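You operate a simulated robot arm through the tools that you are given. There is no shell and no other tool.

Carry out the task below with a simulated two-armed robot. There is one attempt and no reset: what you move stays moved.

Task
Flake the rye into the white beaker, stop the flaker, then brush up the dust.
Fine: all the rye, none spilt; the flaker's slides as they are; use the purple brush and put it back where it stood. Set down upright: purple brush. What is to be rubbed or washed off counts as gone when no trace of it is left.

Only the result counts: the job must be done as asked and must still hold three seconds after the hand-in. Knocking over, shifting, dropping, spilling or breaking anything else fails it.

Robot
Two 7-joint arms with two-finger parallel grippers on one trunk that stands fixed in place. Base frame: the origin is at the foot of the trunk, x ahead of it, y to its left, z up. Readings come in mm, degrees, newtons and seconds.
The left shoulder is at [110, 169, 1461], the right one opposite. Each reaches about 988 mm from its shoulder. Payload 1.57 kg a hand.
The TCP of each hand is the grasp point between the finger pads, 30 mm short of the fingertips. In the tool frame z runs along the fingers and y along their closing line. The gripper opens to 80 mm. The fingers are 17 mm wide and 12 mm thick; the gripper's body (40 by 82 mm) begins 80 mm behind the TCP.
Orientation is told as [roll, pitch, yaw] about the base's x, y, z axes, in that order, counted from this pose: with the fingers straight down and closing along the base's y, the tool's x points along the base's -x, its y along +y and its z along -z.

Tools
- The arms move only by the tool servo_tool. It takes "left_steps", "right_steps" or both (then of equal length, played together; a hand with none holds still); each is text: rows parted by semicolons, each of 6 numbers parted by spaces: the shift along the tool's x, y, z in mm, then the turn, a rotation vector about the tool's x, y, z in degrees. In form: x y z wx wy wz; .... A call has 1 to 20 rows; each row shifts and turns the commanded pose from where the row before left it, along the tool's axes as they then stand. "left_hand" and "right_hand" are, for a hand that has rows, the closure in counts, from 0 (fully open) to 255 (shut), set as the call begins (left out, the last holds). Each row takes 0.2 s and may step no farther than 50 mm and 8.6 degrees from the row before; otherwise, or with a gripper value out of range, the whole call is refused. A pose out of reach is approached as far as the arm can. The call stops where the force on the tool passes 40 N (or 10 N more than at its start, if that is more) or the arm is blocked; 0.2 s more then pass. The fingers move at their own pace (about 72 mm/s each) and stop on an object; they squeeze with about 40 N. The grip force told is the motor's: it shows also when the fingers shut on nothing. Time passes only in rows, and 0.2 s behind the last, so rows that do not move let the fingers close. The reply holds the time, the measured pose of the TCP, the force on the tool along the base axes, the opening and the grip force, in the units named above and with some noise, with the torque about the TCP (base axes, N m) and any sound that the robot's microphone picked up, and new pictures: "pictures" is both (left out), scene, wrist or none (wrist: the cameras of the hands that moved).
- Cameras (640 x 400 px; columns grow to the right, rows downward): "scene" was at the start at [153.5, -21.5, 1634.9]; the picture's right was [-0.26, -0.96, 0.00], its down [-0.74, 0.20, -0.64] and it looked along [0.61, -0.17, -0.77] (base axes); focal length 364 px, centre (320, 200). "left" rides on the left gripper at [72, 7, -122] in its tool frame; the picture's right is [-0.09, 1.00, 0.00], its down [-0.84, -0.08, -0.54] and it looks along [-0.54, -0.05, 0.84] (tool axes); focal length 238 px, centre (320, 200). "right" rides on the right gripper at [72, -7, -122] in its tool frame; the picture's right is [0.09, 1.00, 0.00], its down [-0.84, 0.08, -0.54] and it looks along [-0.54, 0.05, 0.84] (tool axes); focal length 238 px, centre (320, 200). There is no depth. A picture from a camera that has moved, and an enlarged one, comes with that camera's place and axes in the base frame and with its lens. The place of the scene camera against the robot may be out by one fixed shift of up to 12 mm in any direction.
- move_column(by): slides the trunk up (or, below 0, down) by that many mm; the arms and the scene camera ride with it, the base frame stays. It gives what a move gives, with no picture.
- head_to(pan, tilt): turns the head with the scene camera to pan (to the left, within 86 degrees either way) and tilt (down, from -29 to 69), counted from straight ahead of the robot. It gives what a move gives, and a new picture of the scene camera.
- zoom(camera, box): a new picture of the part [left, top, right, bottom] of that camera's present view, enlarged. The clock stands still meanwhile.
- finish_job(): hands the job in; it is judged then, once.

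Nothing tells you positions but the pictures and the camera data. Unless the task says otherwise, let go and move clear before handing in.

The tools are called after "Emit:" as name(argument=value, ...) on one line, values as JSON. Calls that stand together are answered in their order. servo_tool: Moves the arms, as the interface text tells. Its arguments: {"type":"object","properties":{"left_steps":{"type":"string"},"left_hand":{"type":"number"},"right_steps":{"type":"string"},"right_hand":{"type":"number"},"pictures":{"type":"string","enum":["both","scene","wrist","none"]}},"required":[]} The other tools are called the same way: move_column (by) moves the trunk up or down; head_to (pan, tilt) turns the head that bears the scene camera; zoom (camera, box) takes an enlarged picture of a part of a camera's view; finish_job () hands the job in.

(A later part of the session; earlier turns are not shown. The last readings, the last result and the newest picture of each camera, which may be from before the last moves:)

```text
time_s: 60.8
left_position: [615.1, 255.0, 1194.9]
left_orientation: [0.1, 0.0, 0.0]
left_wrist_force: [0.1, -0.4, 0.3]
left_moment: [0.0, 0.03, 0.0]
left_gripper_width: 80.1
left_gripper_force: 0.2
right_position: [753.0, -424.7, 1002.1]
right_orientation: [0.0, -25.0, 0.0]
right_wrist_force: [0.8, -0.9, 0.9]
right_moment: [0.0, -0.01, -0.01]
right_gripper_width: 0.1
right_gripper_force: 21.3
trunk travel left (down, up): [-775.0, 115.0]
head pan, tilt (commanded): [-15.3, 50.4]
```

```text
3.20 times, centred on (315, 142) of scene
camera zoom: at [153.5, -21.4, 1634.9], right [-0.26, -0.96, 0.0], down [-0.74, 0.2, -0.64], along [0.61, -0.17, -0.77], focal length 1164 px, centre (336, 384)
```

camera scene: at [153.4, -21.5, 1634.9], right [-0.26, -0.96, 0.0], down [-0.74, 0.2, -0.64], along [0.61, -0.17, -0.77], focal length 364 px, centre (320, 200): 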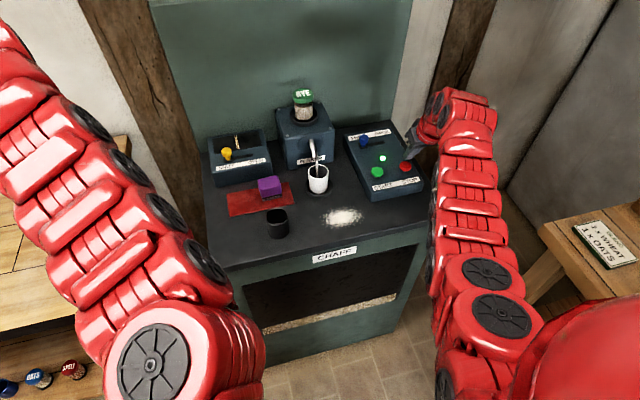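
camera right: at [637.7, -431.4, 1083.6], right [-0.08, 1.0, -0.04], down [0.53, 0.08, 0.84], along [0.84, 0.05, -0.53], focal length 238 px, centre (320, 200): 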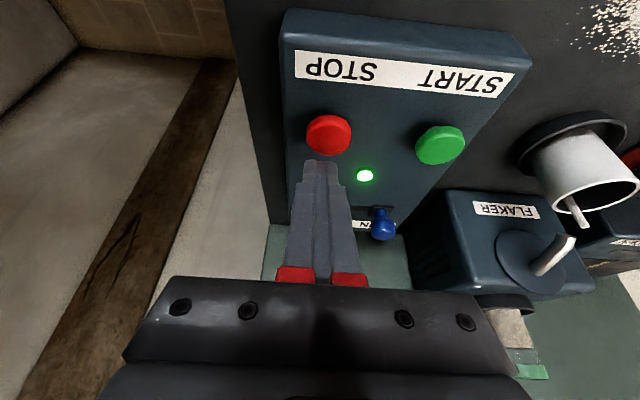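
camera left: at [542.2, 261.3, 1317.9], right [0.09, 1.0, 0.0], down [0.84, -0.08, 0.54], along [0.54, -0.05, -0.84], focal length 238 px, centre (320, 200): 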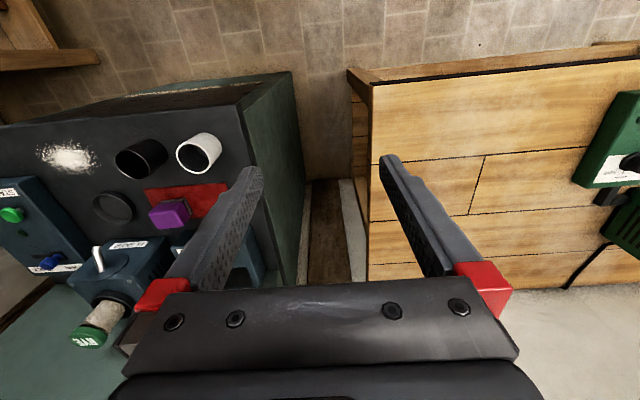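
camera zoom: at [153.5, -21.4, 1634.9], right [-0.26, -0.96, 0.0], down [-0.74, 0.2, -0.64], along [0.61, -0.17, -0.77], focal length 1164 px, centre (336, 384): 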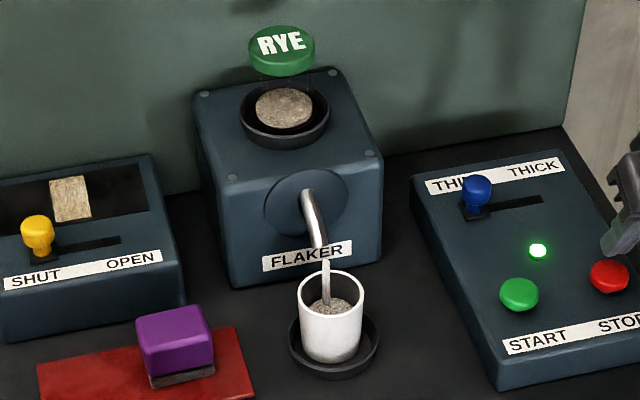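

Emit:
servo_tool(right_steps="0 0 0 0 0 0; 0 0 0 0 0 0; 0 0 0 0 0 0; 0 0 0 0 0 0; 0 0 0 0 0 0; 0 0 0 0 0 0; 0 0 0 0 0 0; 0 0 0 0 0 0; 0 0 0 0 0 0; 0 0 0 0 0 0; 0 0 0 0 0 0; 0 0 0 0 0 0; 0 0 0 0 0 0; 0 0 0 0 0 0; 0 0 0 0 0 0; 0 0 0 0 0 0; 0 0 0 0 0 0; 0 0 0 0 0 0; 0 0 0 0 0 0; 0 0 0 0 0 0", pictures="none")

Emit:
zoom(camera="scene", box=[250, 80, 380, 205])

```text
time_s: 65.0
left_position: [615.5, 256.4, 1195.0]
left_orientation: [0.1, 0.0, 0.0]
left_wrist_force: [1.1, 0.2, 0.1]
left_moment: [-0.03, -0.01, -0.01]
left_gripper_width: 79.8
left_gripper_force: 0.2
right_position: [755.8, -423.4, 1003.4]
right_orientation: [-0.1, -25.0, 0.0]
right_wrist_force: [1.1, 0.4, 0.0]
right_moment: [-0.02, -0.03, 0.0]
right_gripper_width: 0.1
right_gripper_force: 21.4
trunk travel left (down, up): [-775.0, 115.0]
head pan, tilt (commanded): [-15.3, 50.4]
```

```text
3.20 times, centred on (315, 142) of scene
camera zoom: at [153.5, -21.4, 1634.9], right [-0.26, -0.96, 0.0], down [-0.74, 0.2, -0.64], along [0.61, -0.17, -0.77], focal length 1164 px, centre (336, 384)
```

zoom: 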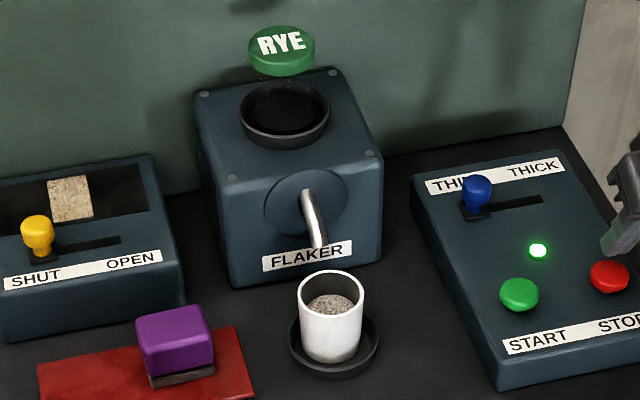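

The jar looks empty and the stream has stopped. I'll check closely before pressing STOP.

Emit:
zoom(camera="scene", box=[285, 85, 335, 125])

Emit:
zoom(camera="scene", box=[295, 140, 345, 205])

```text
10.00 times, centred on (310, 105) of scene
camera zoom: at [153.5, -21.4, 1634.9], right [-0.26, -0.96, 0.0], down [-0.74, 0.2, -0.64], along [0.61, -0.17, -0.77], focal length 3637 px, centre (420, 1150)
```

zoom: 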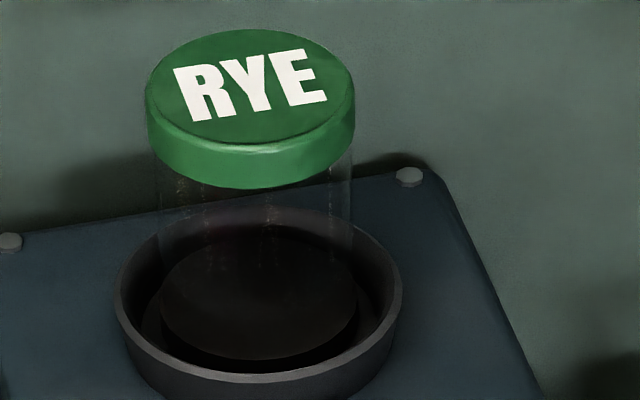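

```text
6.15 times, centred on (320, 172) of scene
camera zoom: at [153.5, -21.4, 1634.9], right [-0.26, -0.96, 0.0], down [-0.74, 0.2, -0.64], along [0.61, -0.17, -0.77], focal length 2238 px, centre (320, 369)
```

zoom: 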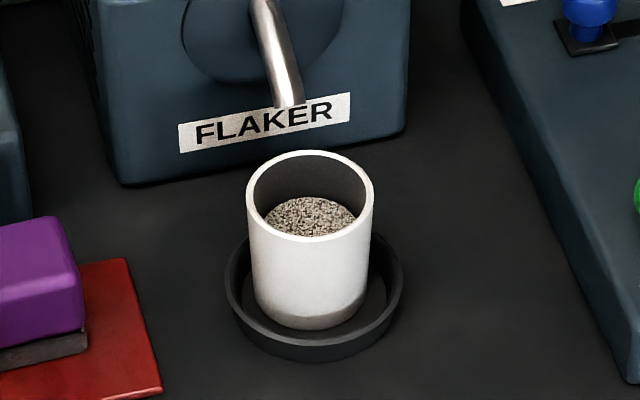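

All the rye is flaked into the beaker and nothing is spilt. Now I'll press STOP.

Emit:
servo_tool(right_steps="2.1 0 4.5 0 0 0; 2.1 0 4.5 0 0 0; 2.1 0 4.5 0 0 0; 0 0 0 0 0 0", pictures="wrist")

```text
time_s: 66.0
left_position: [614.9, 256.7, 1194.6]
left_orientation: [0.1, 0.0, 0.0]
left_wrist_force: [0.3, 0.3, 0.3]
left_moment: [0.03, -0.01, -0.01]
left_gripper_width: 79.8
left_gripper_force: 0.0
right_position: [753.6, -423.9, 988.0]
right_orientation: [0.1, -24.9, -0.1]
right_wrist_force: [0.6, -0.2, 1.6]
right_moment: [0.01, -0.06, -0.01]
right_gripper_width: 0.0
right_gripper_force: 21.4
trunk travel left (down, up): [-775.0, 115.0]
head pan, tilt (commanded): [-15.3, 50.4]
camera right: at [637.9, -430.9, 1069.0], right [-0.08, 1.0, -0.04], down [0.53, 0.08, 0.84], along [0.84, 0.05, -0.53], focal length 238 px, centre (320, 200)
```

right: 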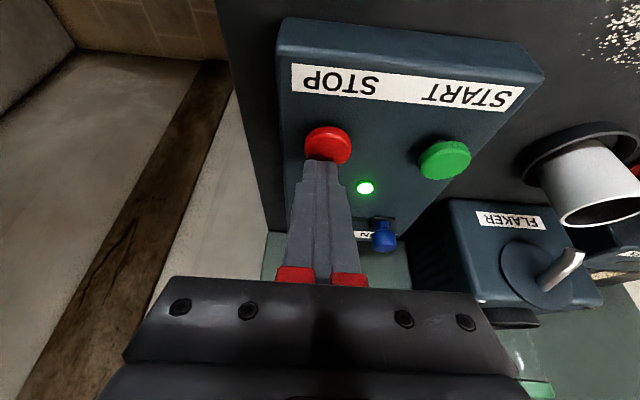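

Emit:
servo_tool(right_steps="0.85 0 1.81 0 0 0; 0.4 0 0.9 0 0 0; 0 0 0 0 0 0", pictures="wrist")

```text
time_s: 66.8
left_position: [614.8, 256.8, 1196.4]
left_orientation: [0.1, 0.0, 0.0]
left_wrist_force: [0.7, 0.4, 0.7]
left_moment: [-0.01, -0.01, -0.02]
left_gripper_width: 80.0
left_gripper_force: 0.1
right_position: [753.7, -423.9, 985.6]
right_orientation: [-0.1, -25.0, 0.1]
right_wrist_force: [1.3, -0.9, 2.3]
right_moment: [0.0, -0.03, -0.03]
right_gripper_width: 0.0
right_gripper_force: 21.5
trunk travel left (down, up): [-775.0, 115.0]
head pan, tilt (commanded): [-15.3, 50.4]
heard: click
camera right: at [637.6, -430.8, 1066.0], right [-0.08, 1.0, -0.04], down [0.53, 0.08, 0.84], along [0.84, 0.05, -0.53], focal length 238 px, centre (320, 200)
```

right: 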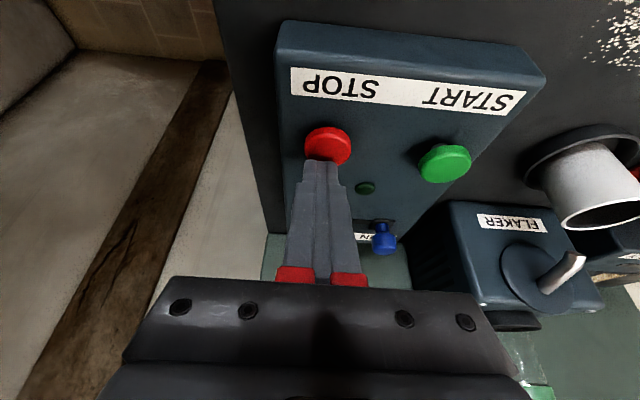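

It clicked and the lamp is off, so the flaker is stopped. I'll lift clear and go over to the brush, opening the hand on the way.

Emit:
servo_tool(right_steps="-10.6 0 -22.7 0 0 0; -10.6 0 -22.7 0 0 0; -10.6 0 -22.7 0 0 0; 0 0 0 0 0 0", right_hand=255, pictures="none")

Emit:
servo_tool(right_steps="2 45 -1 0 0 0; 2 45 -1 0 0 0; 2 45 -1 0 0 0; 2 45 -1 0 0 0; 2 45 -1 0 0 0; 2 45 -1 0 0 0; 2 45 -1 0 0 0; 2 45 -1 0 0 0; 0 0 0 0 0 0", right_hand=0, pictures="both")

Emit:
zoom(camera="scene", box=[225, 165, 305, 220])

Emit:
zoom(camera="right", box=[220, 20, 440, 240])

```text
time_s: 67.8
left_position: [614.9, 255.9, 1194.0]
left_orientation: [0.2, 0.0, 0.0]
left_wrist_force: [0.4, -0.1, 0.5]
left_moment: [0.03, -0.03, 0.03]
left_gripper_width: 79.9
left_gripper_force: 0.1
right_position: [754.3, -424.3, 1060.0]
right_orientation: [0.0, -25.0, 0.0]
right_wrist_force: [-0.2, -0.4, -1.3]
right_moment: [0.01, 0.03, 0.03]
right_gripper_width: 0.0
right_gripper_force: 20.9
trunk travel left (down, up): [-775.0, 115.0]
head pan, tilt (commanded): [-15.3, 50.4]
```

```text
time_s: 69.8
left_position: [615.1, 256.3, 1196.0]
left_orientation: [0.1, 0.0, 0.0]
left_wrist_force: [0.1, -0.3, -0.2]
left_moment: [-0.04, 0.0, -0.03]
left_gripper_width: 80.1
left_gripper_force: 0.0
right_position: [738.3, -64.7, 1060.9]
right_orientation: [0.1, -24.9, 0.0]
right_wrist_force: [0.6, 0.3, -0.3]
right_moment: [0.0, 0.03, 0.01]
right_gripper_width: 80.0
right_gripper_force: 0.0
trunk travel left (down, up): [-775.0, 115.0]
head pan, tilt (commanded): [-15.3, 50.4]
camera scene: at [153.5, -22.4, 1634.9], right [-0.26, -0.96, 0.0], down [-0.74, 0.2, -0.64], along [0.61, -0.17, -0.77], focal length 364 px, centre (320, 200)
camera right: at [621.0, -72.2, 1142.2], right [-0.08, 1.0, -0.04], down [0.53, 0.08, 0.84], along [0.84, 0.05, -0.53], focal length 238 px, centre (320, 200)
```

scene: 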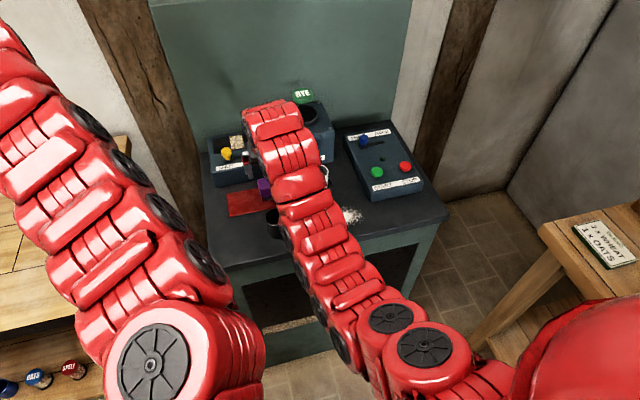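
right: 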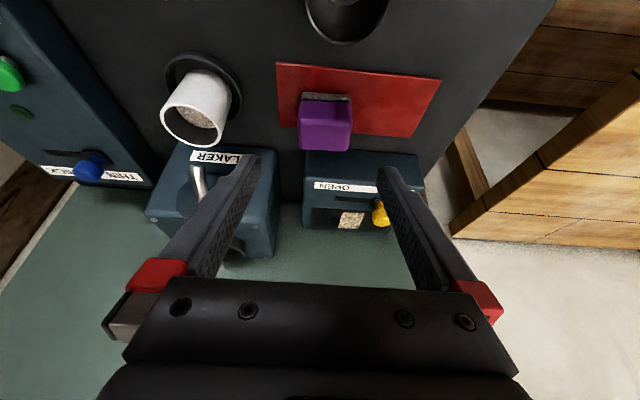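

```text
7.27 times, centred on (265, 192) of scene
camera zoom: at [153.5, -22.4, 1634.9], right [-0.26, -0.96, 0.0], down [-0.74, 0.2, -0.64], along [0.61, -0.17, -0.77], focal length 2645 px, centre (720, 254)
```

zoom: 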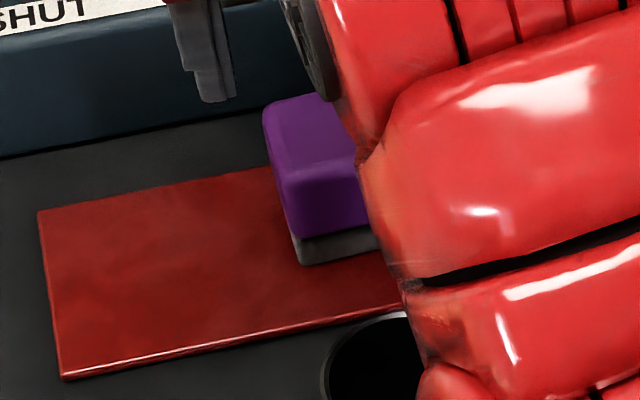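

```text
1.82 times, centred on (330, 130) of right
camera zoom: at [621.0, -72.2, 1142.2], right [-0.08, 1.0, -0.04], down [0.53, 0.08, 0.84], along [0.84, 0.05, -0.53], focal length 433 px, centre (302, 327)
```

zoom: 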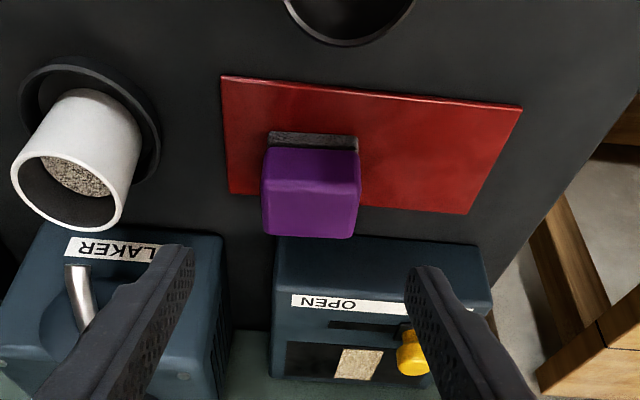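

The purple brush is a block about 55 mm wide in y and 36 mm deep in x, centred near (790, -60), with bristles underneath. I'll get closer for a precise look before grasping.

Emit:
servo_tool(right_steps="-0.5 1 18.6 0 0 0; -0.5 1 18.6 0 0 0; -0.5 1 18.6 0 0 0; 0 0 0 0 0 0", right_hand=0, pictures="wrist")

Emit:
zoom(camera="right", box=[230, 60, 430, 260])

Emit:
zoom(camera="scene", box=[225, 165, 305, 220])

```text
time_s: 70.8
left_position: [614.5, 257.3, 1194.9]
left_orientation: [0.2, 0.0, 0.0]
left_wrist_force: [0.5, -0.5, -0.2]
left_moment: [-0.02, 0.0, -0.01]
left_gripper_width: 80.0
left_gripper_force: 0.0
right_position: [762.9, -61.8, 1011.1]
right_orientation: [0.1, -25.1, 0.1]
right_wrist_force: [0.1, 0.2, -0.6]
right_moment: [0.02, 0.0, 0.03]
right_gripper_width: 79.9
right_gripper_force: 0.1
trunk travel left (down, up): [-775.0, 115.0]
head pan, tilt (commanded): [-15.3, 50.4]
camera right: at [646.2, -68.1, 1091.9], right [-0.08, 1.0, -0.04], down [0.53, 0.08, 0.85], along [0.84, 0.05, -0.53], focal length 238 px, centre (320, 200)
```

right: 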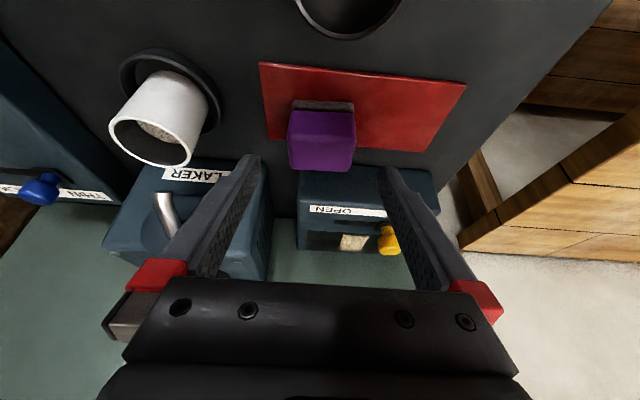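

```text
2.00 times, centred on (330, 160) of right
camera zoom: at [646.2, -68.1, 1091.9], right [-0.08, 1.0, -0.04], down [0.53, 0.08, 0.85], along [0.84, 0.05, -0.53], focal length 477 px, centre (300, 280)
```

zoom: 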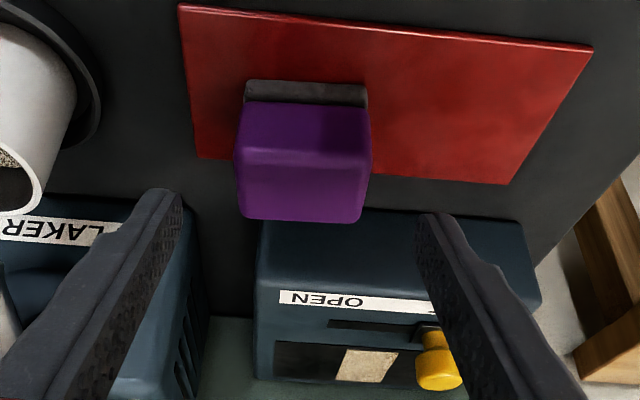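

```text
7.27 times, centred on (265, 192) of scene
camera zoom: at [153.2, -21.4, 1635.0], right [-0.26, -0.96, 0.0], down [-0.74, 0.2, -0.64], along [0.61, -0.17, -0.77], focal length 2645 px, centre (720, 254)
```

zoom: 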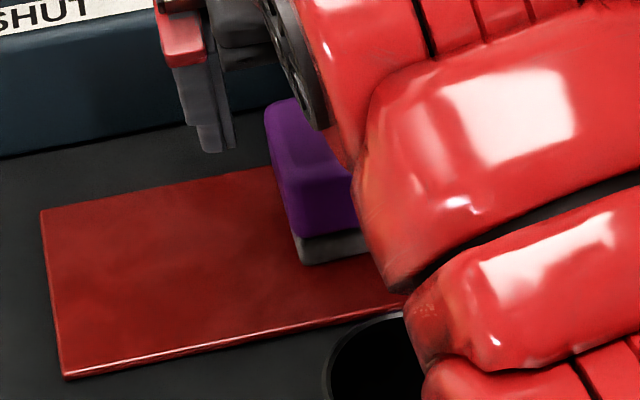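

The brush is centred near y = -62, with its near face at about x = 776 and its top at about z = 950. I'll approach along the finger direction, straddling it.

Emit:
servo_tool(right_steps="0.4 0 16 0 0 0; 0.4 0 16 0 0 0; 0.4 0 16 0 0 0; 0 0 0 0 0 0", right_hand=0, pictures="wrist")

Emit:
zoom(camera="right", box=[220, 80, 420, 260])

```text
time_s: 71.8
left_position: [614.9, 255.7, 1195.1]
left_orientation: [0.1, 0.0, 0.0]
left_wrist_force: [1.3, -0.5, 0.2]
left_moment: [-0.01, 0.04, -0.02]
left_gripper_width: 79.9
left_gripper_force: 0.0
right_position: [781.4, -60.5, 966.4]
right_orientation: [-0.1, -25.0, 0.0]
right_wrist_force: [-0.5, -0.2, -0.4]
right_moment: [0.01, 0.0, 0.02]
right_gripper_width: 80.0
right_gripper_force: 0.0
trunk travel left (down, up): [-775.0, 115.0]
head pan, tilt (commanded): [-15.3, 50.4]
camera right: at [664.1, -68.7, 1046.9], right [-0.08, 1.0, -0.04], down [0.53, 0.08, 0.84], along [0.84, 0.05, -0.53], focal length 238 px, centre (320, 200)
```

right: 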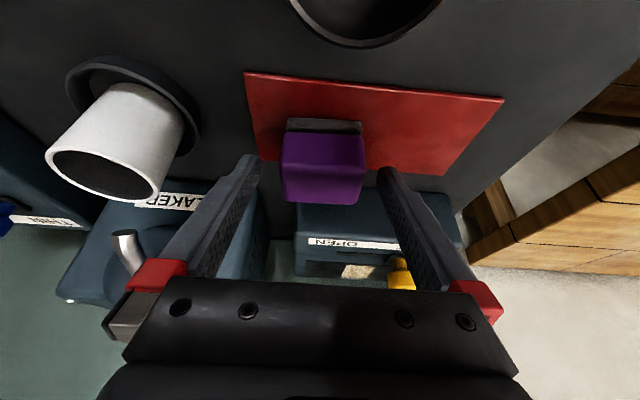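

```text
2.22 times, centred on (320, 170) of right
camera zoom: at [664.1, -68.7, 1046.9], right [-0.08, 1.0, -0.04], down [0.53, 0.08, 0.84], along [0.84, 0.05, -0.53], focal length 530 px, centre (320, 267)
```

zoom: 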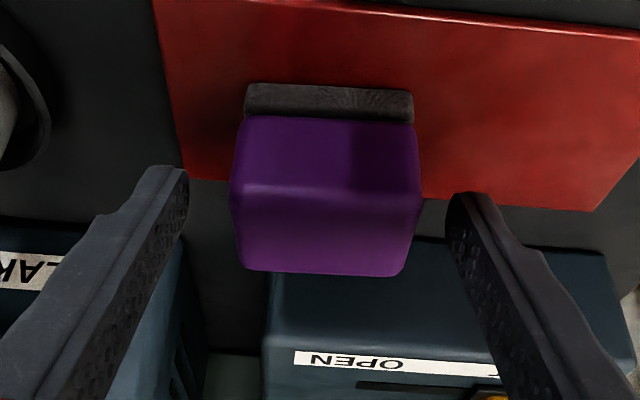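

Nearly aligned. I'll shift 2 mm left, go down the last 26 mm and check before closing.

Emit:
servo_tool(right_steps="0.1 1 12.9 0 0 0; 0.1 1 12.9 0 0 0; 0 0 0 0 0 0", right_hand=0, pictures="wrist")

Emit:
zoom(camera="right", box=[220, 80, 420, 260])

Emit:
zoom(camera="scene", box=[225, 150, 305, 220])

```text
time_s: 72.6
left_position: [614.8, 255.6, 1195.9]
left_orientation: [0.1, 0.0, 0.0]
left_wrist_force: [0.5, -1.2, -0.2]
left_moment: [0.01, 0.04, -0.03]
left_gripper_width: 79.8
left_gripper_force: 0.1
right_position: [790.8, -58.7, 944.3]
right_orientation: [0.2, -25.0, 0.0]
right_wrist_force: [-0.5, -0.5, 0.2]
right_moment: [0.01, -0.01, 0.0]
right_gripper_width: 80.1
right_gripper_force: 0.0
trunk travel left (down, up): [-775.0, 115.0]
head pan, tilt (commanded): [-15.3, 50.4]
camera right: at [674.7, -66.0, 1024.2], right [-0.08, 1.0, -0.04], down [0.53, 0.08, 0.85], along [0.84, 0.05, -0.53], focal length 238 px, centre (320, 200)
```

right: 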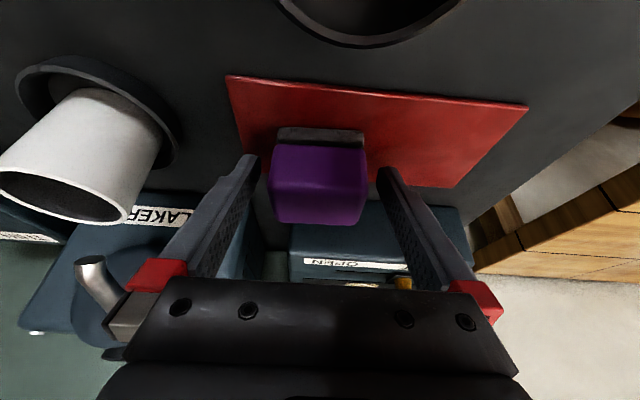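

```text
2.22 times, centred on (320, 170) of right
camera zoom: at [674.7, -66.0, 1024.2], right [-0.08, 1.0, -0.04], down [0.53, 0.08, 0.85], along [0.84, 0.05, -0.53], focal length 530 px, centre (320, 267)
```

zoom: 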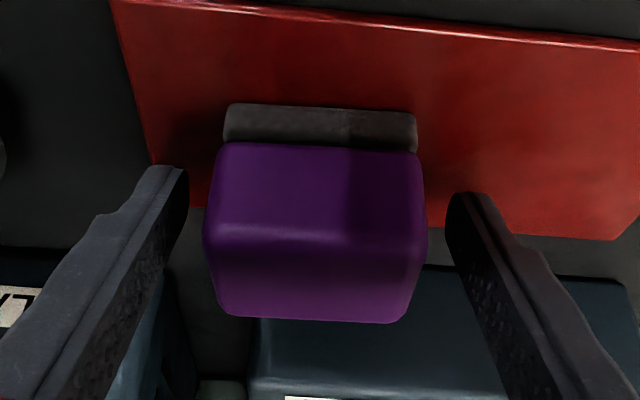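

```text
5.71 times, centred on (265, 185) of scene
camera zoom: at [153.2, -21.4, 1635.0], right [-0.26, -0.96, 0.0], down [-0.74, 0.2, -0.64], along [0.61, -0.17, -0.77], focal length 2078 px, centre (634, 286)
```

zoom: 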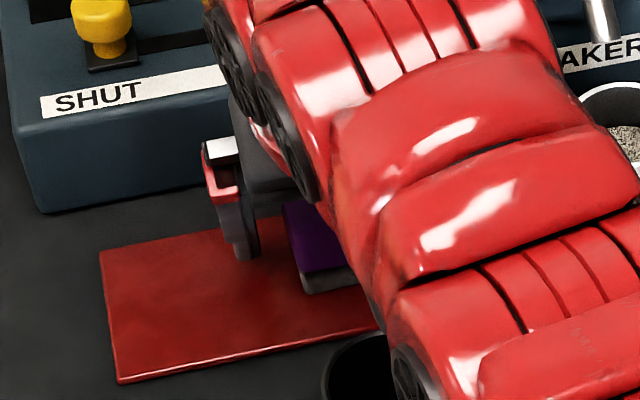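

Emit:
servo_tool(right_steps="0 0 0 0 0 0; 0 0 0 0 0 0; 0 0 0 0 0 0; 0 0 0 0 0 0", right_hand=140, pictures="wrist")

Emit:
zoom(camera="right", box=[220, 80, 420, 260])

```text
time_s: 73.6
left_position: [614.3, 256.2, 1194.3]
left_orientation: [0.1, 0.0, 0.0]
left_wrist_force: [0.1, 0.1, 1.2]
left_moment: [-0.01, -0.03, 0.03]
left_gripper_width: 80.0
left_gripper_force: 0.2
right_position: [790.5, -59.3, 944.1]
right_orientation: [0.0, -25.0, 0.0]
right_wrist_force: [-0.1, 0.2, 0.3]
right_moment: [-0.02, 0.0, 0.0]
right_gripper_width: 55.6
right_gripper_force: 40.1
trunk travel left (down, up): [-775.0, 115.0]
head pan, tilt (commanded): [-15.3, 50.4]
camera right: at [674.8, -66.0, 1024.1], right [-0.08, 1.0, -0.04], down [0.53, 0.08, 0.84], along [0.84, 0.05, -0.53], focal length 238 px, centre (320, 200)
```

right: 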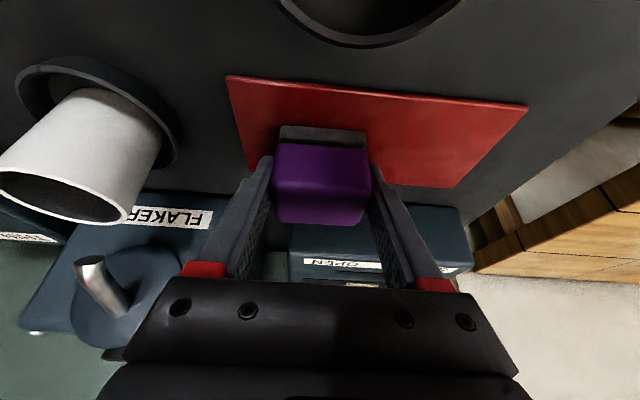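

```text
2.22 times, centred on (320, 170) of right
camera zoom: at [674.8, -66.0, 1024.1], right [-0.08, 1.0, -0.04], down [0.53, 0.08, 0.84], along [0.84, 0.05, -0.53], focal length 530 px, centre (320, 267)
```

zoom: 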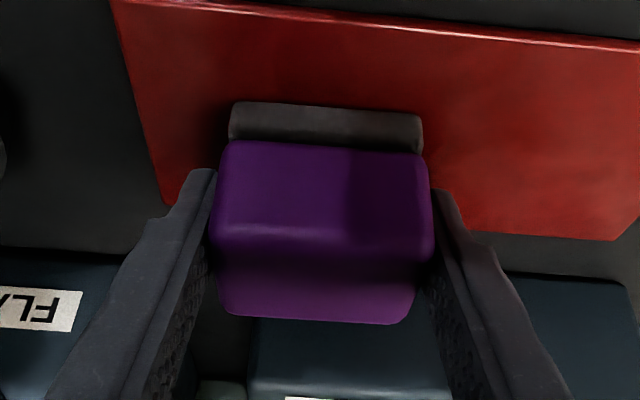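

The brush is held. It shifted about 2 mm left on closing, so I'll return it 2 mm to the right of this pose, at TCP about (791, -61, 944). Now I'll lift high over the beakers and move above the dust.

Emit:
servo_tool(right_steps="-12.1 0 -26 0 0 0; -12.1 0 -26 0 0 0; -12.1 0 -26 0 0 0; 0 0 0 0 0 0", pictures="none")

Emit:
servo_tool(right_steps="18 -27.3 -8.4 0 0 0; 18 -27.3 -8.4 0 0 0; 18 -27.3 -8.4 0 0 0; 18 -27.3 -8.4 0 0 0; 18 -27.3 -8.4 0 0 0; 18 -27.3 -8.4 0 0 0; 0 0 0 0 0 0", pictures="both")

Emit:
zoom(camera="scene", box=[290, 170, 400, 260])

```text
time_s: 74.6
left_position: [614.7, 257.5, 1194.0]
left_orientation: [0.0, -0.1, 0.0]
left_wrist_force: [-0.7, -0.1, 0.3]
left_moment: [0.01, -0.03, 0.02]
left_gripper_width: 80.2
left_gripper_force: 0.0
right_position: [792.4, -60.3, 1027.4]
right_orientation: [0.0, -24.9, -0.1]
right_wrist_force: [-0.3, -0.9, -0.8]
right_moment: [-0.01, 0.0, 0.0]
right_gripper_width: 55.4
right_gripper_force: 39.7
trunk travel left (down, up): [-775.0, 115.0]
head pan, tilt (commanded): [-15.3, 50.4]
```

```text
time_s: 76.2
left_position: [616.3, 256.3, 1194.8]
left_orientation: [0.1, 0.1, 0.0]
left_wrist_force: [-0.2, 0.1, 0.7]
left_moment: [-0.01, 0.01, 0.03]
left_gripper_width: 79.9
left_gripper_force: 0.1
right_position: [672.4, -224.0, 1028.8]
right_orientation: [-0.1, -25.0, 0.1]
right_wrist_force: [-0.3, 0.1, -0.8]
right_moment: [-0.02, 0.02, 0.0]
right_gripper_width: 55.2
right_gripper_force: 39.7
trunk travel left (down, up): [-775.0, 115.0]
head pan, tilt (commanded): [-15.3, 50.4]
camera scene: at [154.1, -20.5, 1634.9], right [-0.26, -0.96, 0.0], down [-0.74, 0.2, -0.64], along [0.61, -0.17, -0.77], focal length 364 px, centre (320, 200)
camera right: at [556.4, -229.9, 1108.9], right [-0.08, 1.0, -0.04], down [0.53, 0.08, 0.84], along [0.84, 0.05, -0.53], focal length 238 px, centre (320, 200)
```

scene: 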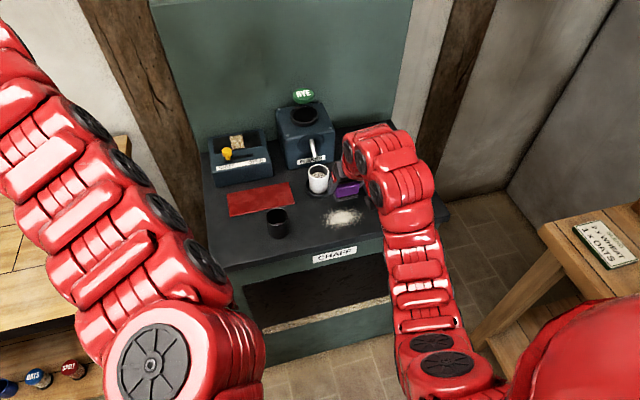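
right: 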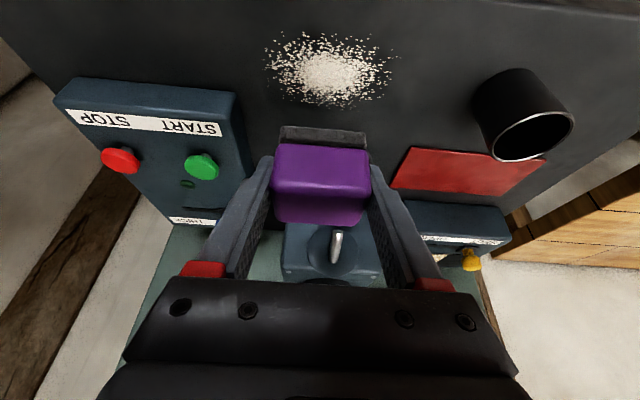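

```text
4.44 times, centred on (345, 215) of scene
camera zoom: at [154.1, -20.5, 1634.9], right [-0.26, -0.96, 0.0], down [-0.74, 0.2, -0.64], along [0.61, -0.17, -0.77], focal length 1616 px, centre (209, 133)
```

zoom: 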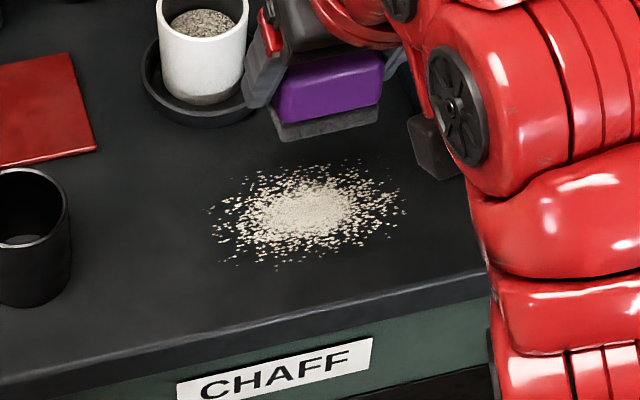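

The dust covers about x 641–710 and y -275 to -162. I'll bring the brush down just to the left of it and find bench contact gently.

Emit:
servo_tool(right_steps="14.9 26.3 18.4 0 0 0; 14.9 26.3 18.4 0 0 0; 14.9 26.3 18.4 0 0 0; 0 0 0 0 0 0", pictures="wrist")

Emit:
servo_tool(right_steps="2.1 0 4.53 0 0 0; 2.1 0 4.53 0 0 0; 1.3 0 2.7 0 0 0; 0 0 0 0 0 0", pictures="wrist")

```text
time_s: 77.2
left_position: [614.6, 254.9, 1194.3]
left_orientation: [0.1, -0.1, 0.0]
left_wrist_force: [0.4, -0.1, 0.7]
left_moment: [-0.02, -0.03, -0.01]
left_gripper_width: 79.9
left_gripper_force: 0.1
right_position: [655.6, -144.2, 959.4]
right_orientation: [0.0, -25.0, 0.0]
right_wrist_force: [0.3, 0.4, -1.2]
right_moment: [0.0, -0.01, 0.02]
right_gripper_width: 55.4
right_gripper_force: 40.0
trunk travel left (down, up): [-775.0, 115.0]
head pan, tilt (commanded): [-15.3, 50.4]
camera right: at [538.9, -151.1, 1040.5], right [-0.08, 1.0, -0.04], down [0.53, 0.08, 0.84], along [0.84, 0.05, -0.53], focal length 238 px, centre (320, 200)
```

right: 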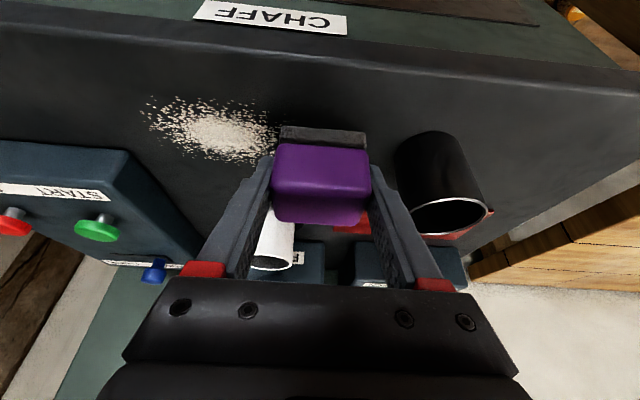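

```text
time_s: 78.2
left_position: [615.7, 257.0, 1196.1]
left_orientation: [0.1, 0.1, 0.0]
left_wrist_force: [-0.3, 0.3, 0.2]
left_moment: [0.02, 0.0, 0.02]
left_gripper_width: 80.0
left_gripper_force: 0.1
right_position: [654.8, -142.9, 947.4]
right_orientation: [0.2, -25.0, 0.0]
right_wrist_force: [0.0, 0.1, -0.5]
right_moment: [0.0, 0.03, 0.02]
right_gripper_width: 55.5
right_gripper_force: 39.7
trunk travel left (down, up): [-775.0, 115.0]
head pan, tilt (commanded): [-15.3, 50.4]
camera right: at [538.9, -150.7, 1028.4], right [-0.08, 1.0, -0.04], down [0.53, 0.08, 0.84], along [0.84, 0.05, -0.53], focal length 238 px, centre (320, 200)
```

right: 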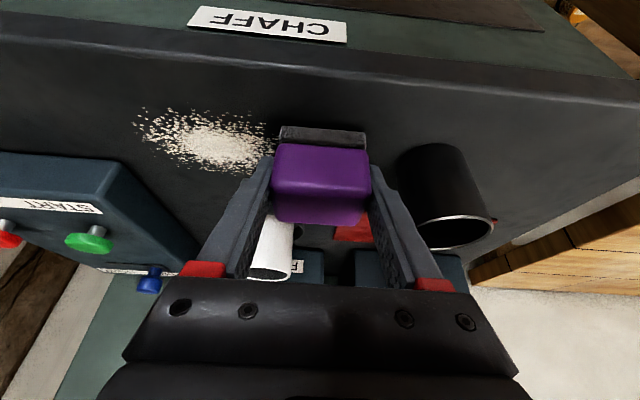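

Emit:
servo_tool(right_steps="0.42 0 0.91 0 0 0; 0.42 0 0.91 0 0 0; 0.42 0 0.91 0 0 0; 0 0 0 0 0 0", pictures="none")

Emit:
servo_tool(right_steps="0.42 0 0.91 0 0 0; 0.42 0 0.91 0 0 0; 0 0 0 0 0 0", pictures="none")

```text
time_s: 79.2
left_position: [614.4, 255.5, 1194.9]
left_orientation: [0.1, 0.0, 0.1]
left_wrist_force: [-0.1, -0.3, 0.3]
left_moment: [-0.01, -0.01, -0.01]
left_gripper_width: 80.0
left_gripper_force: 0.1
right_position: [654.9, -145.1, 943.7]
right_orientation: [0.1, -25.1, 0.0]
right_wrist_force: [0.2, 0.4, -1.6]
right_moment: [-0.02, -0.03, 0.04]
right_gripper_width: 55.7
right_gripper_force: 40.3
trunk travel left (down, up): [-775.0, 115.0]
head pan, tilt (commanded): [-15.3, 50.4]
```

```text
time_s: 80.0
left_position: [614.7, 256.2, 1195.9]
left_orientation: [0.0, 0.0, 0.1]
left_wrist_force: [0.0, 0.0, -0.4]
left_moment: [0.0, 0.0, -0.04]
left_gripper_width: 79.8
left_gripper_force: 0.0
right_position: [656.6, -143.1, 941.7]
right_orientation: [-0.1, -25.0, 0.0]
right_wrist_force: [-0.1, -0.3, -1.0]
right_moment: [-0.01, 0.0, -0.01]
right_gripper_width: 55.6
right_gripper_force: 40.3
trunk travel left (down, up): [-775.0, 115.0]
head pan, tilt (commanded): [-15.3, 50.4]
```

Emit:
servo_tool(right_steps="0.42 0 0.91 0 0 0; 0 0 0 0 0 0", pictures="none")

Emit:
servo_tool(right_steps="0.42 0 0.91 0 0 0; 0 0 0 0 0 0", pictures="none")

```text
time_s: 80.6
left_position: [615.9, 255.4, 1196.2]
left_orientation: [0.1, -0.1, 0.0]
left_wrist_force: [-0.9, -0.3, 0.3]
left_moment: [-0.03, 0.02, 0.02]
left_gripper_width: 79.9
left_gripper_force: 0.1
right_position: [654.8, -143.6, 942.9]
right_orientation: [0.0, -25.0, 0.0]
right_wrist_force: [0.3, -0.3, -0.9]
right_moment: [0.04, -0.03, -0.01]
right_gripper_width: 55.6
right_gripper_force: 39.7
trunk travel left (down, up): [-775.0, 115.0]
head pan, tilt (commanded): [-15.3, 50.4]
```

```text
time_s: 81.2
left_position: [614.0, 256.4, 1194.5]
left_orientation: [0.1, -0.1, 0.1]
left_wrist_force: [0.7, 0.3, 0.3]
left_moment: [-0.01, 0.01, 0.01]
left_gripper_width: 80.1
left_gripper_force: 0.1
right_position: [655.8, -144.1, 940.9]
right_orientation: [0.0, -25.0, 0.0]
right_wrist_force: [0.1, -0.3, -0.7]
right_moment: [0.0, 0.03, -0.01]
right_gripper_width: 55.7
right_gripper_force: 39.8
trunk travel left (down, up): [-775.0, 115.0]
head pan, tilt (commanded): [-15.3, 50.4]
```

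Emit:
servo_tool(right_steps="0.42 0 0.91 0 0 0; 0 0 0 0 0 0", pictures="none")

Emit:
servo_tool(right_steps="0.42 0 0.91 0 0 0; 0 0 0 0 0 0", pictures="wrist")

Emit:
zoom(camera="scene", box=[280, 160, 380, 260])

```text
time_s: 81.8
left_position: [614.2, 256.3, 1195.1]
left_orientation: [0.2, 0.0, -0.1]
left_wrist_force: [0.2, -0.7, 0.6]
left_moment: [0.01, 0.0, -0.04]
left_gripper_width: 79.9
left_gripper_force: 0.0
right_position: [655.3, -145.1, 939.4]
right_orientation: [0.0, -25.0, 0.0]
right_wrist_force: [0.2, -1.2, -2.8]
right_moment: [0.01, 0.0, 0.01]
right_gripper_width: 55.7
right_gripper_force: 39.6
trunk travel left (down, up): [-775.0, 115.0]
head pan, tilt (commanded): [-15.3, 50.4]
```

```text
time_s: 82.4
left_position: [614.9, 256.2, 1195.3]
left_orientation: [0.2, 0.0, 0.0]
left_wrist_force: [0.1, -0.9, 0.3]
left_moment: [0.03, 0.0, 0.01]
left_gripper_width: 80.0
left_gripper_force: 0.0
right_position: [655.7, -144.2, 939.8]
right_orientation: [0.1, -25.0, 0.1]
right_wrist_force: [-0.8, -0.3, -1.7]
right_moment: [0.01, 0.02, 0.02]
right_gripper_width: 55.6
right_gripper_force: 40.1
trunk travel left (down, up): [-775.0, 115.0]
head pan, tilt (commanded): [-15.3, 50.4]
camera right: at [539.3, -151.5, 1019.6], right [-0.08, 1.0, -0.04], down [0.53, 0.08, 0.84], along [0.84, 0.05, -0.53], focal length 238 px, centre (320, 200)
```

right: 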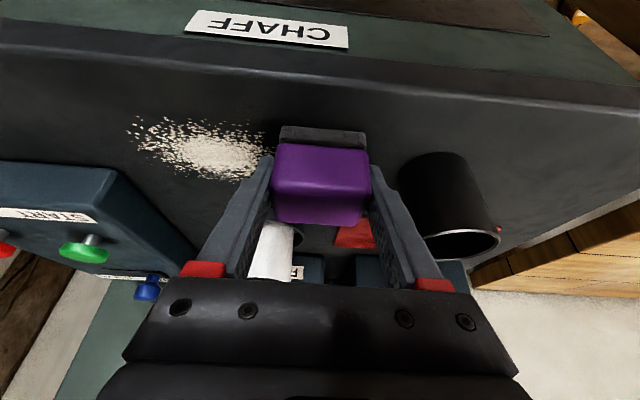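

```text
4.00 times, centred on (330, 210) of scene
camera zoom: at [153.6, -21.4, 1634.9], right [-0.26, -0.96, 0.0], down [-0.74, 0.2, -0.64], along [0.61, -0.17, -0.77], focal length 1455 px, centre (280, 160)
```

zoom: 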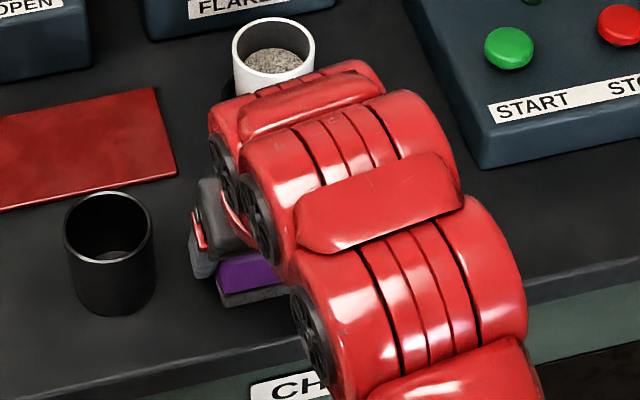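

No contact yet, so I'll continue in 1 mm steps.

Emit:
servo_tool(right_steps="0.42 0 0.91 0 0 0; 0 0 0 0 0 0", pictures="none")

Emit:
servo_tool(right_steps="0.42 0 0.91 0 0 0; 0 0 0 0 0 0", pictures="none")

Emit:
servo_tool(right_steps="0.42 0 0.91 0 0 0; 0 0 0 0 0 0", pictures="wrist")

```text
time_s: 83.0
left_position: [614.9, 256.9, 1194.5]
left_orientation: [0.1, -0.1, 0.1]
left_wrist_force: [0.4, -0.3, -0.5]
left_moment: [-0.02, 0.01, 0.02]
left_gripper_width: 80.1
left_gripper_force: 0.0
right_position: [656.4, -143.6, 937.8]
right_orientation: [-0.1, -25.1, -0.1]
right_wrist_force: [1.4, -0.7, 2.4]
right_moment: [0.09, 0.03, -0.03]
right_gripper_width: 55.7
right_gripper_force: 39.7
trunk travel left (down, up): [-775.0, 115.0]
head pan, tilt (commanded): [-15.3, 50.4]
```

```text
time_s: 83.6
left_position: [613.1, 256.3, 1195.3]
left_orientation: [0.1, -0.1, 0.0]
left_wrist_force: [-0.1, 0.8, 0.3]
left_moment: [-0.03, 0.0, -0.01]
left_gripper_width: 80.1
left_gripper_force: 0.1
right_position: [655.3, -143.6, 938.9]
right_orientation: [0.0, -25.2, 0.0]
right_wrist_force: [2.6, -0.9, 8.9]
right_moment: [0.24, 0.04, -0.05]
right_gripper_width: 55.4
right_gripper_force: 40.0
trunk travel left (down, up): [-775.0, 115.0]
head pan, tilt (commanded): [-15.3, 50.4]
```

```text
time_s: 84.2
left_position: [613.5, 256.0, 1195.8]
left_orientation: [0.0, -0.2, 0.0]
left_wrist_force: [0.1, 0.7, -0.3]
left_moment: [0.0, 0.02, 0.01]
left_gripper_width: 80.0
left_gripper_force: 0.1
right_position: [656.5, -143.2, 938.2]
right_orientation: [0.0, -25.2, 0.0]
right_wrist_force: [6.0, -1.1, 18.3]
right_moment: [0.24, 0.08, -0.06]
right_gripper_width: 55.5
right_gripper_force: 40.2
trunk travel left (down, up): [-775.0, 115.0]
head pan, tilt (commanded): [-15.3, 50.4]
camera right: at [538.4, -151.1, 1018.5], right [-0.08, 1.0, -0.04], down [0.53, 0.08, 0.85], along [0.85, 0.05, -0.53], focal length 238 px, centre (320, 200)
```

right: 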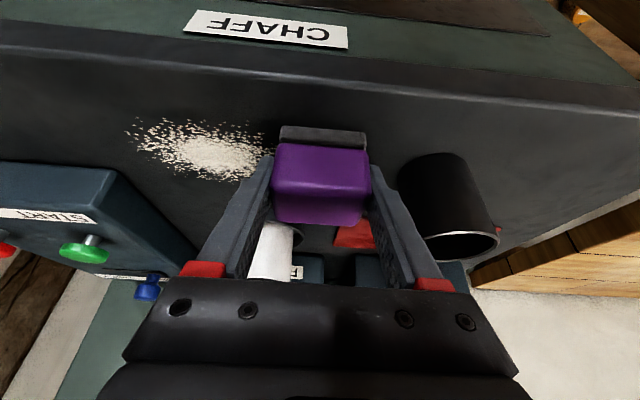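

Contact is firm at about TCP z = 938. I'll ease up to roughly 9 N and sweep to the right across the front half of the dust.

Emit:
servo_tool(right_steps="-0.42 0 -0.91 0 0 0; 0 -12 0 0 0 0; 0 -12 0 0 0 0; 0 -12 0 0 0 0; 0 -12 0 0 0 0; 0 -12 0 0 0 0; 0 -12 0 0 0 0; 0 -12 0 0 0 0; 0 -12 0 0 0 0; 0 -11 0 0 0 0; 0 -11 0 0 0 0; 0 0 0 0 0 0", pictures="both")

Emit:
zoom(camera="scene", box=[280, 160, 400, 260])

```text
time_s: 86.8
left_position: [612.6, 257.4, 1196.3]
left_orientation: [0.0, -0.2, 0.0]
left_wrist_force: [0.6, 0.2, -0.2]
left_moment: [0.01, -0.01, 0.02]
left_gripper_width: 80.2
left_gripper_force: 0.2
right_position: [652.5, -259.7, 938.3]
right_orientation: [-0.1, -25.1, 0.1]
right_wrist_force: [-0.9, 7.4, 20.0]
right_moment: [0.45, 0.07, 0.08]
right_gripper_width: 55.6
right_gripper_force: 40.1
trunk travel left (down, up): [-775.0, 115.0]
head pan, tilt (commanded): [-15.3, 50.4]
camera scene: at [150.4, -18.7, 1635.3], right [-0.26, -0.96, 0.0], down [-0.74, 0.2, -0.64], along [0.62, -0.17, -0.77], focal length 364 px, centre (320, 200)
camera right: at [535.9, -267.8, 1018.7], right [-0.08, 1.0, -0.04], down [0.53, 0.08, 0.85], along [0.85, 0.05, -0.53], focal length 238 px, centre (320, 200)
```

scene: 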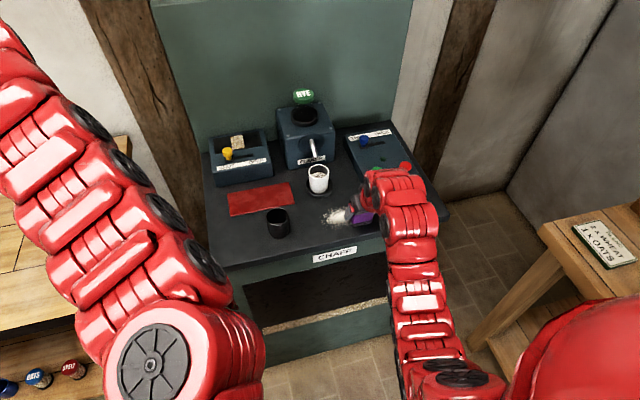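
right: 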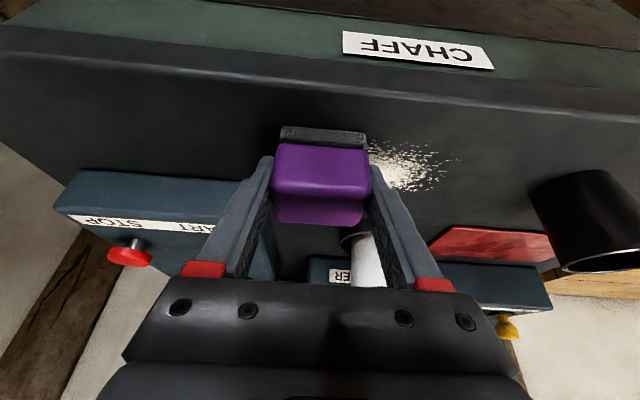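

```text
4.00 times, centred on (340, 210) of scene
camera zoom: at [150.4, -18.7, 1635.3], right [-0.26, -0.96, 0.0], down [-0.74, 0.2, -0.64], along [0.62, -0.17, -0.77], focal length 1455 px, centre (240, 160)
```

zoom: 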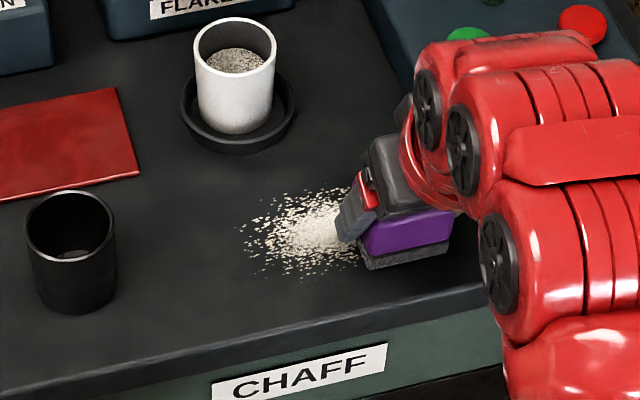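

Emit:
zoom(camera="right", box=[340, 110, 480, 210])

```text
4.00 times, centred on (410, 160) of right
camera zoom: at [535.9, -267.8, 1018.7], right [-0.08, 1.0, -0.04], down [0.53, 0.08, 0.85], along [0.85, 0.05, -0.53], focal length 953 px, centre (-40, 360)
```

zoom: 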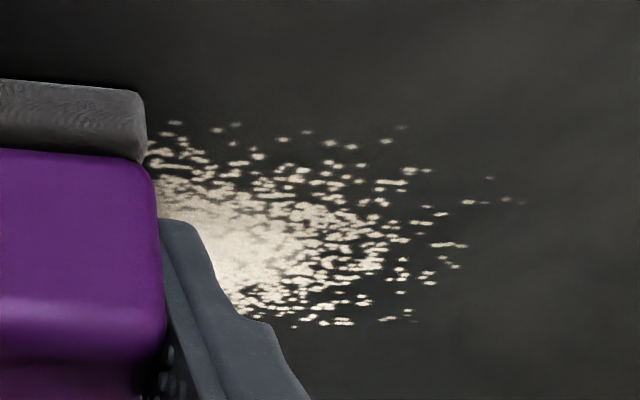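

One pass has dimmed the dust in the swept lane, so it will take several. I'll continue sweeping back and forth over overlapping lanes.

Emit:
servo_tool(right_steps="-0.2 0 -0.45 0 0 0; 0 14.6 0 0 0 0; 0 14.6 0 0 0 0; 0 14.6 0 0 0 0; 0 14.6 0 0 0 0; 0 14.6 0 0 0 0; 0 14.6 0 0 0 0; 0 14.6 0 0 0 0; 0 14.6 0 0 0 0; -19.9 0 9.3 0 0 0; 0 -13.6 0 0 0 0; 0 -13.6 0 0 0 0; 0 -13.6 0 0 0 0; 0 -13.6 0 0 0 0; 0 -13.6 0 0 0 0; 0 -13.6 0 0 0 0; 0 -13.6 0 0 0 0; 0 -13.6 0 0 0 0; 0 0 0 0 0 0", pictures="wrist")

Emit:
zoom(camera="scene", box=[280, 160, 400, 260])

```text
time_s: 90.8
left_position: [613.2, 257.1, 1195.4]
left_orientation: [0.0, -0.1, 0.0]
left_wrist_force: [0.2, -0.2, 0.2]
left_moment: [0.0, 0.01, -0.01]
left_gripper_width: 80.0
left_gripper_force: 0.2
right_position: [676.5, -253.6, 938.4]
right_orientation: [0.0, -25.1, -0.1]
right_wrist_force: [0.8, 2.6, 12.7]
right_moment: [0.24, 0.08, -0.02]
right_gripper_width: 55.4
right_gripper_force: 39.5
trunk travel left (down, up): [-775.0, 115.0]
head pan, tilt (commanded): [-15.3, 50.4]
camera right: at [560.2, -260.0, 1018.6], right [-0.08, 1.0, -0.04], down [0.53, 0.08, 0.85], along [0.85, 0.05, -0.53], focal length 238 px, centre (320, 200)
```

right: 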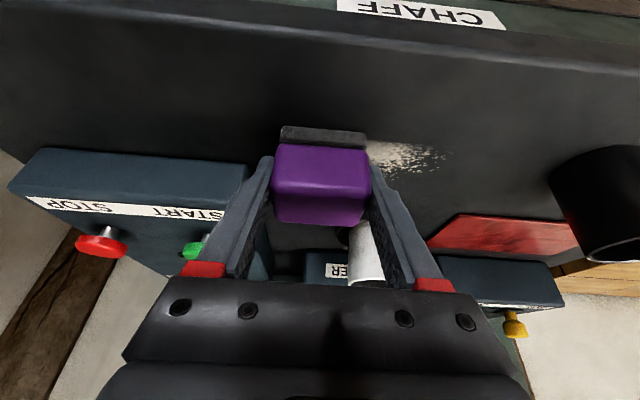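

```text
4.00 times, centred on (340, 210) of scene
camera zoom: at [151.9, -20.0, 1635.1], right [-0.26, -0.96, 0.0], down [-0.74, 0.2, -0.64], along [0.62, -0.17, -0.77], focal length 1455 px, centre (240, 160)
```

zoom: 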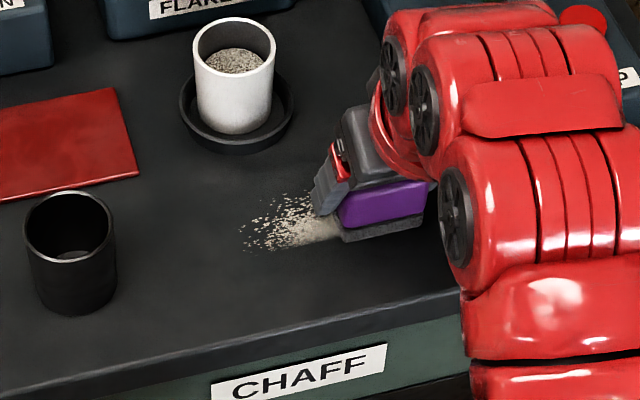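

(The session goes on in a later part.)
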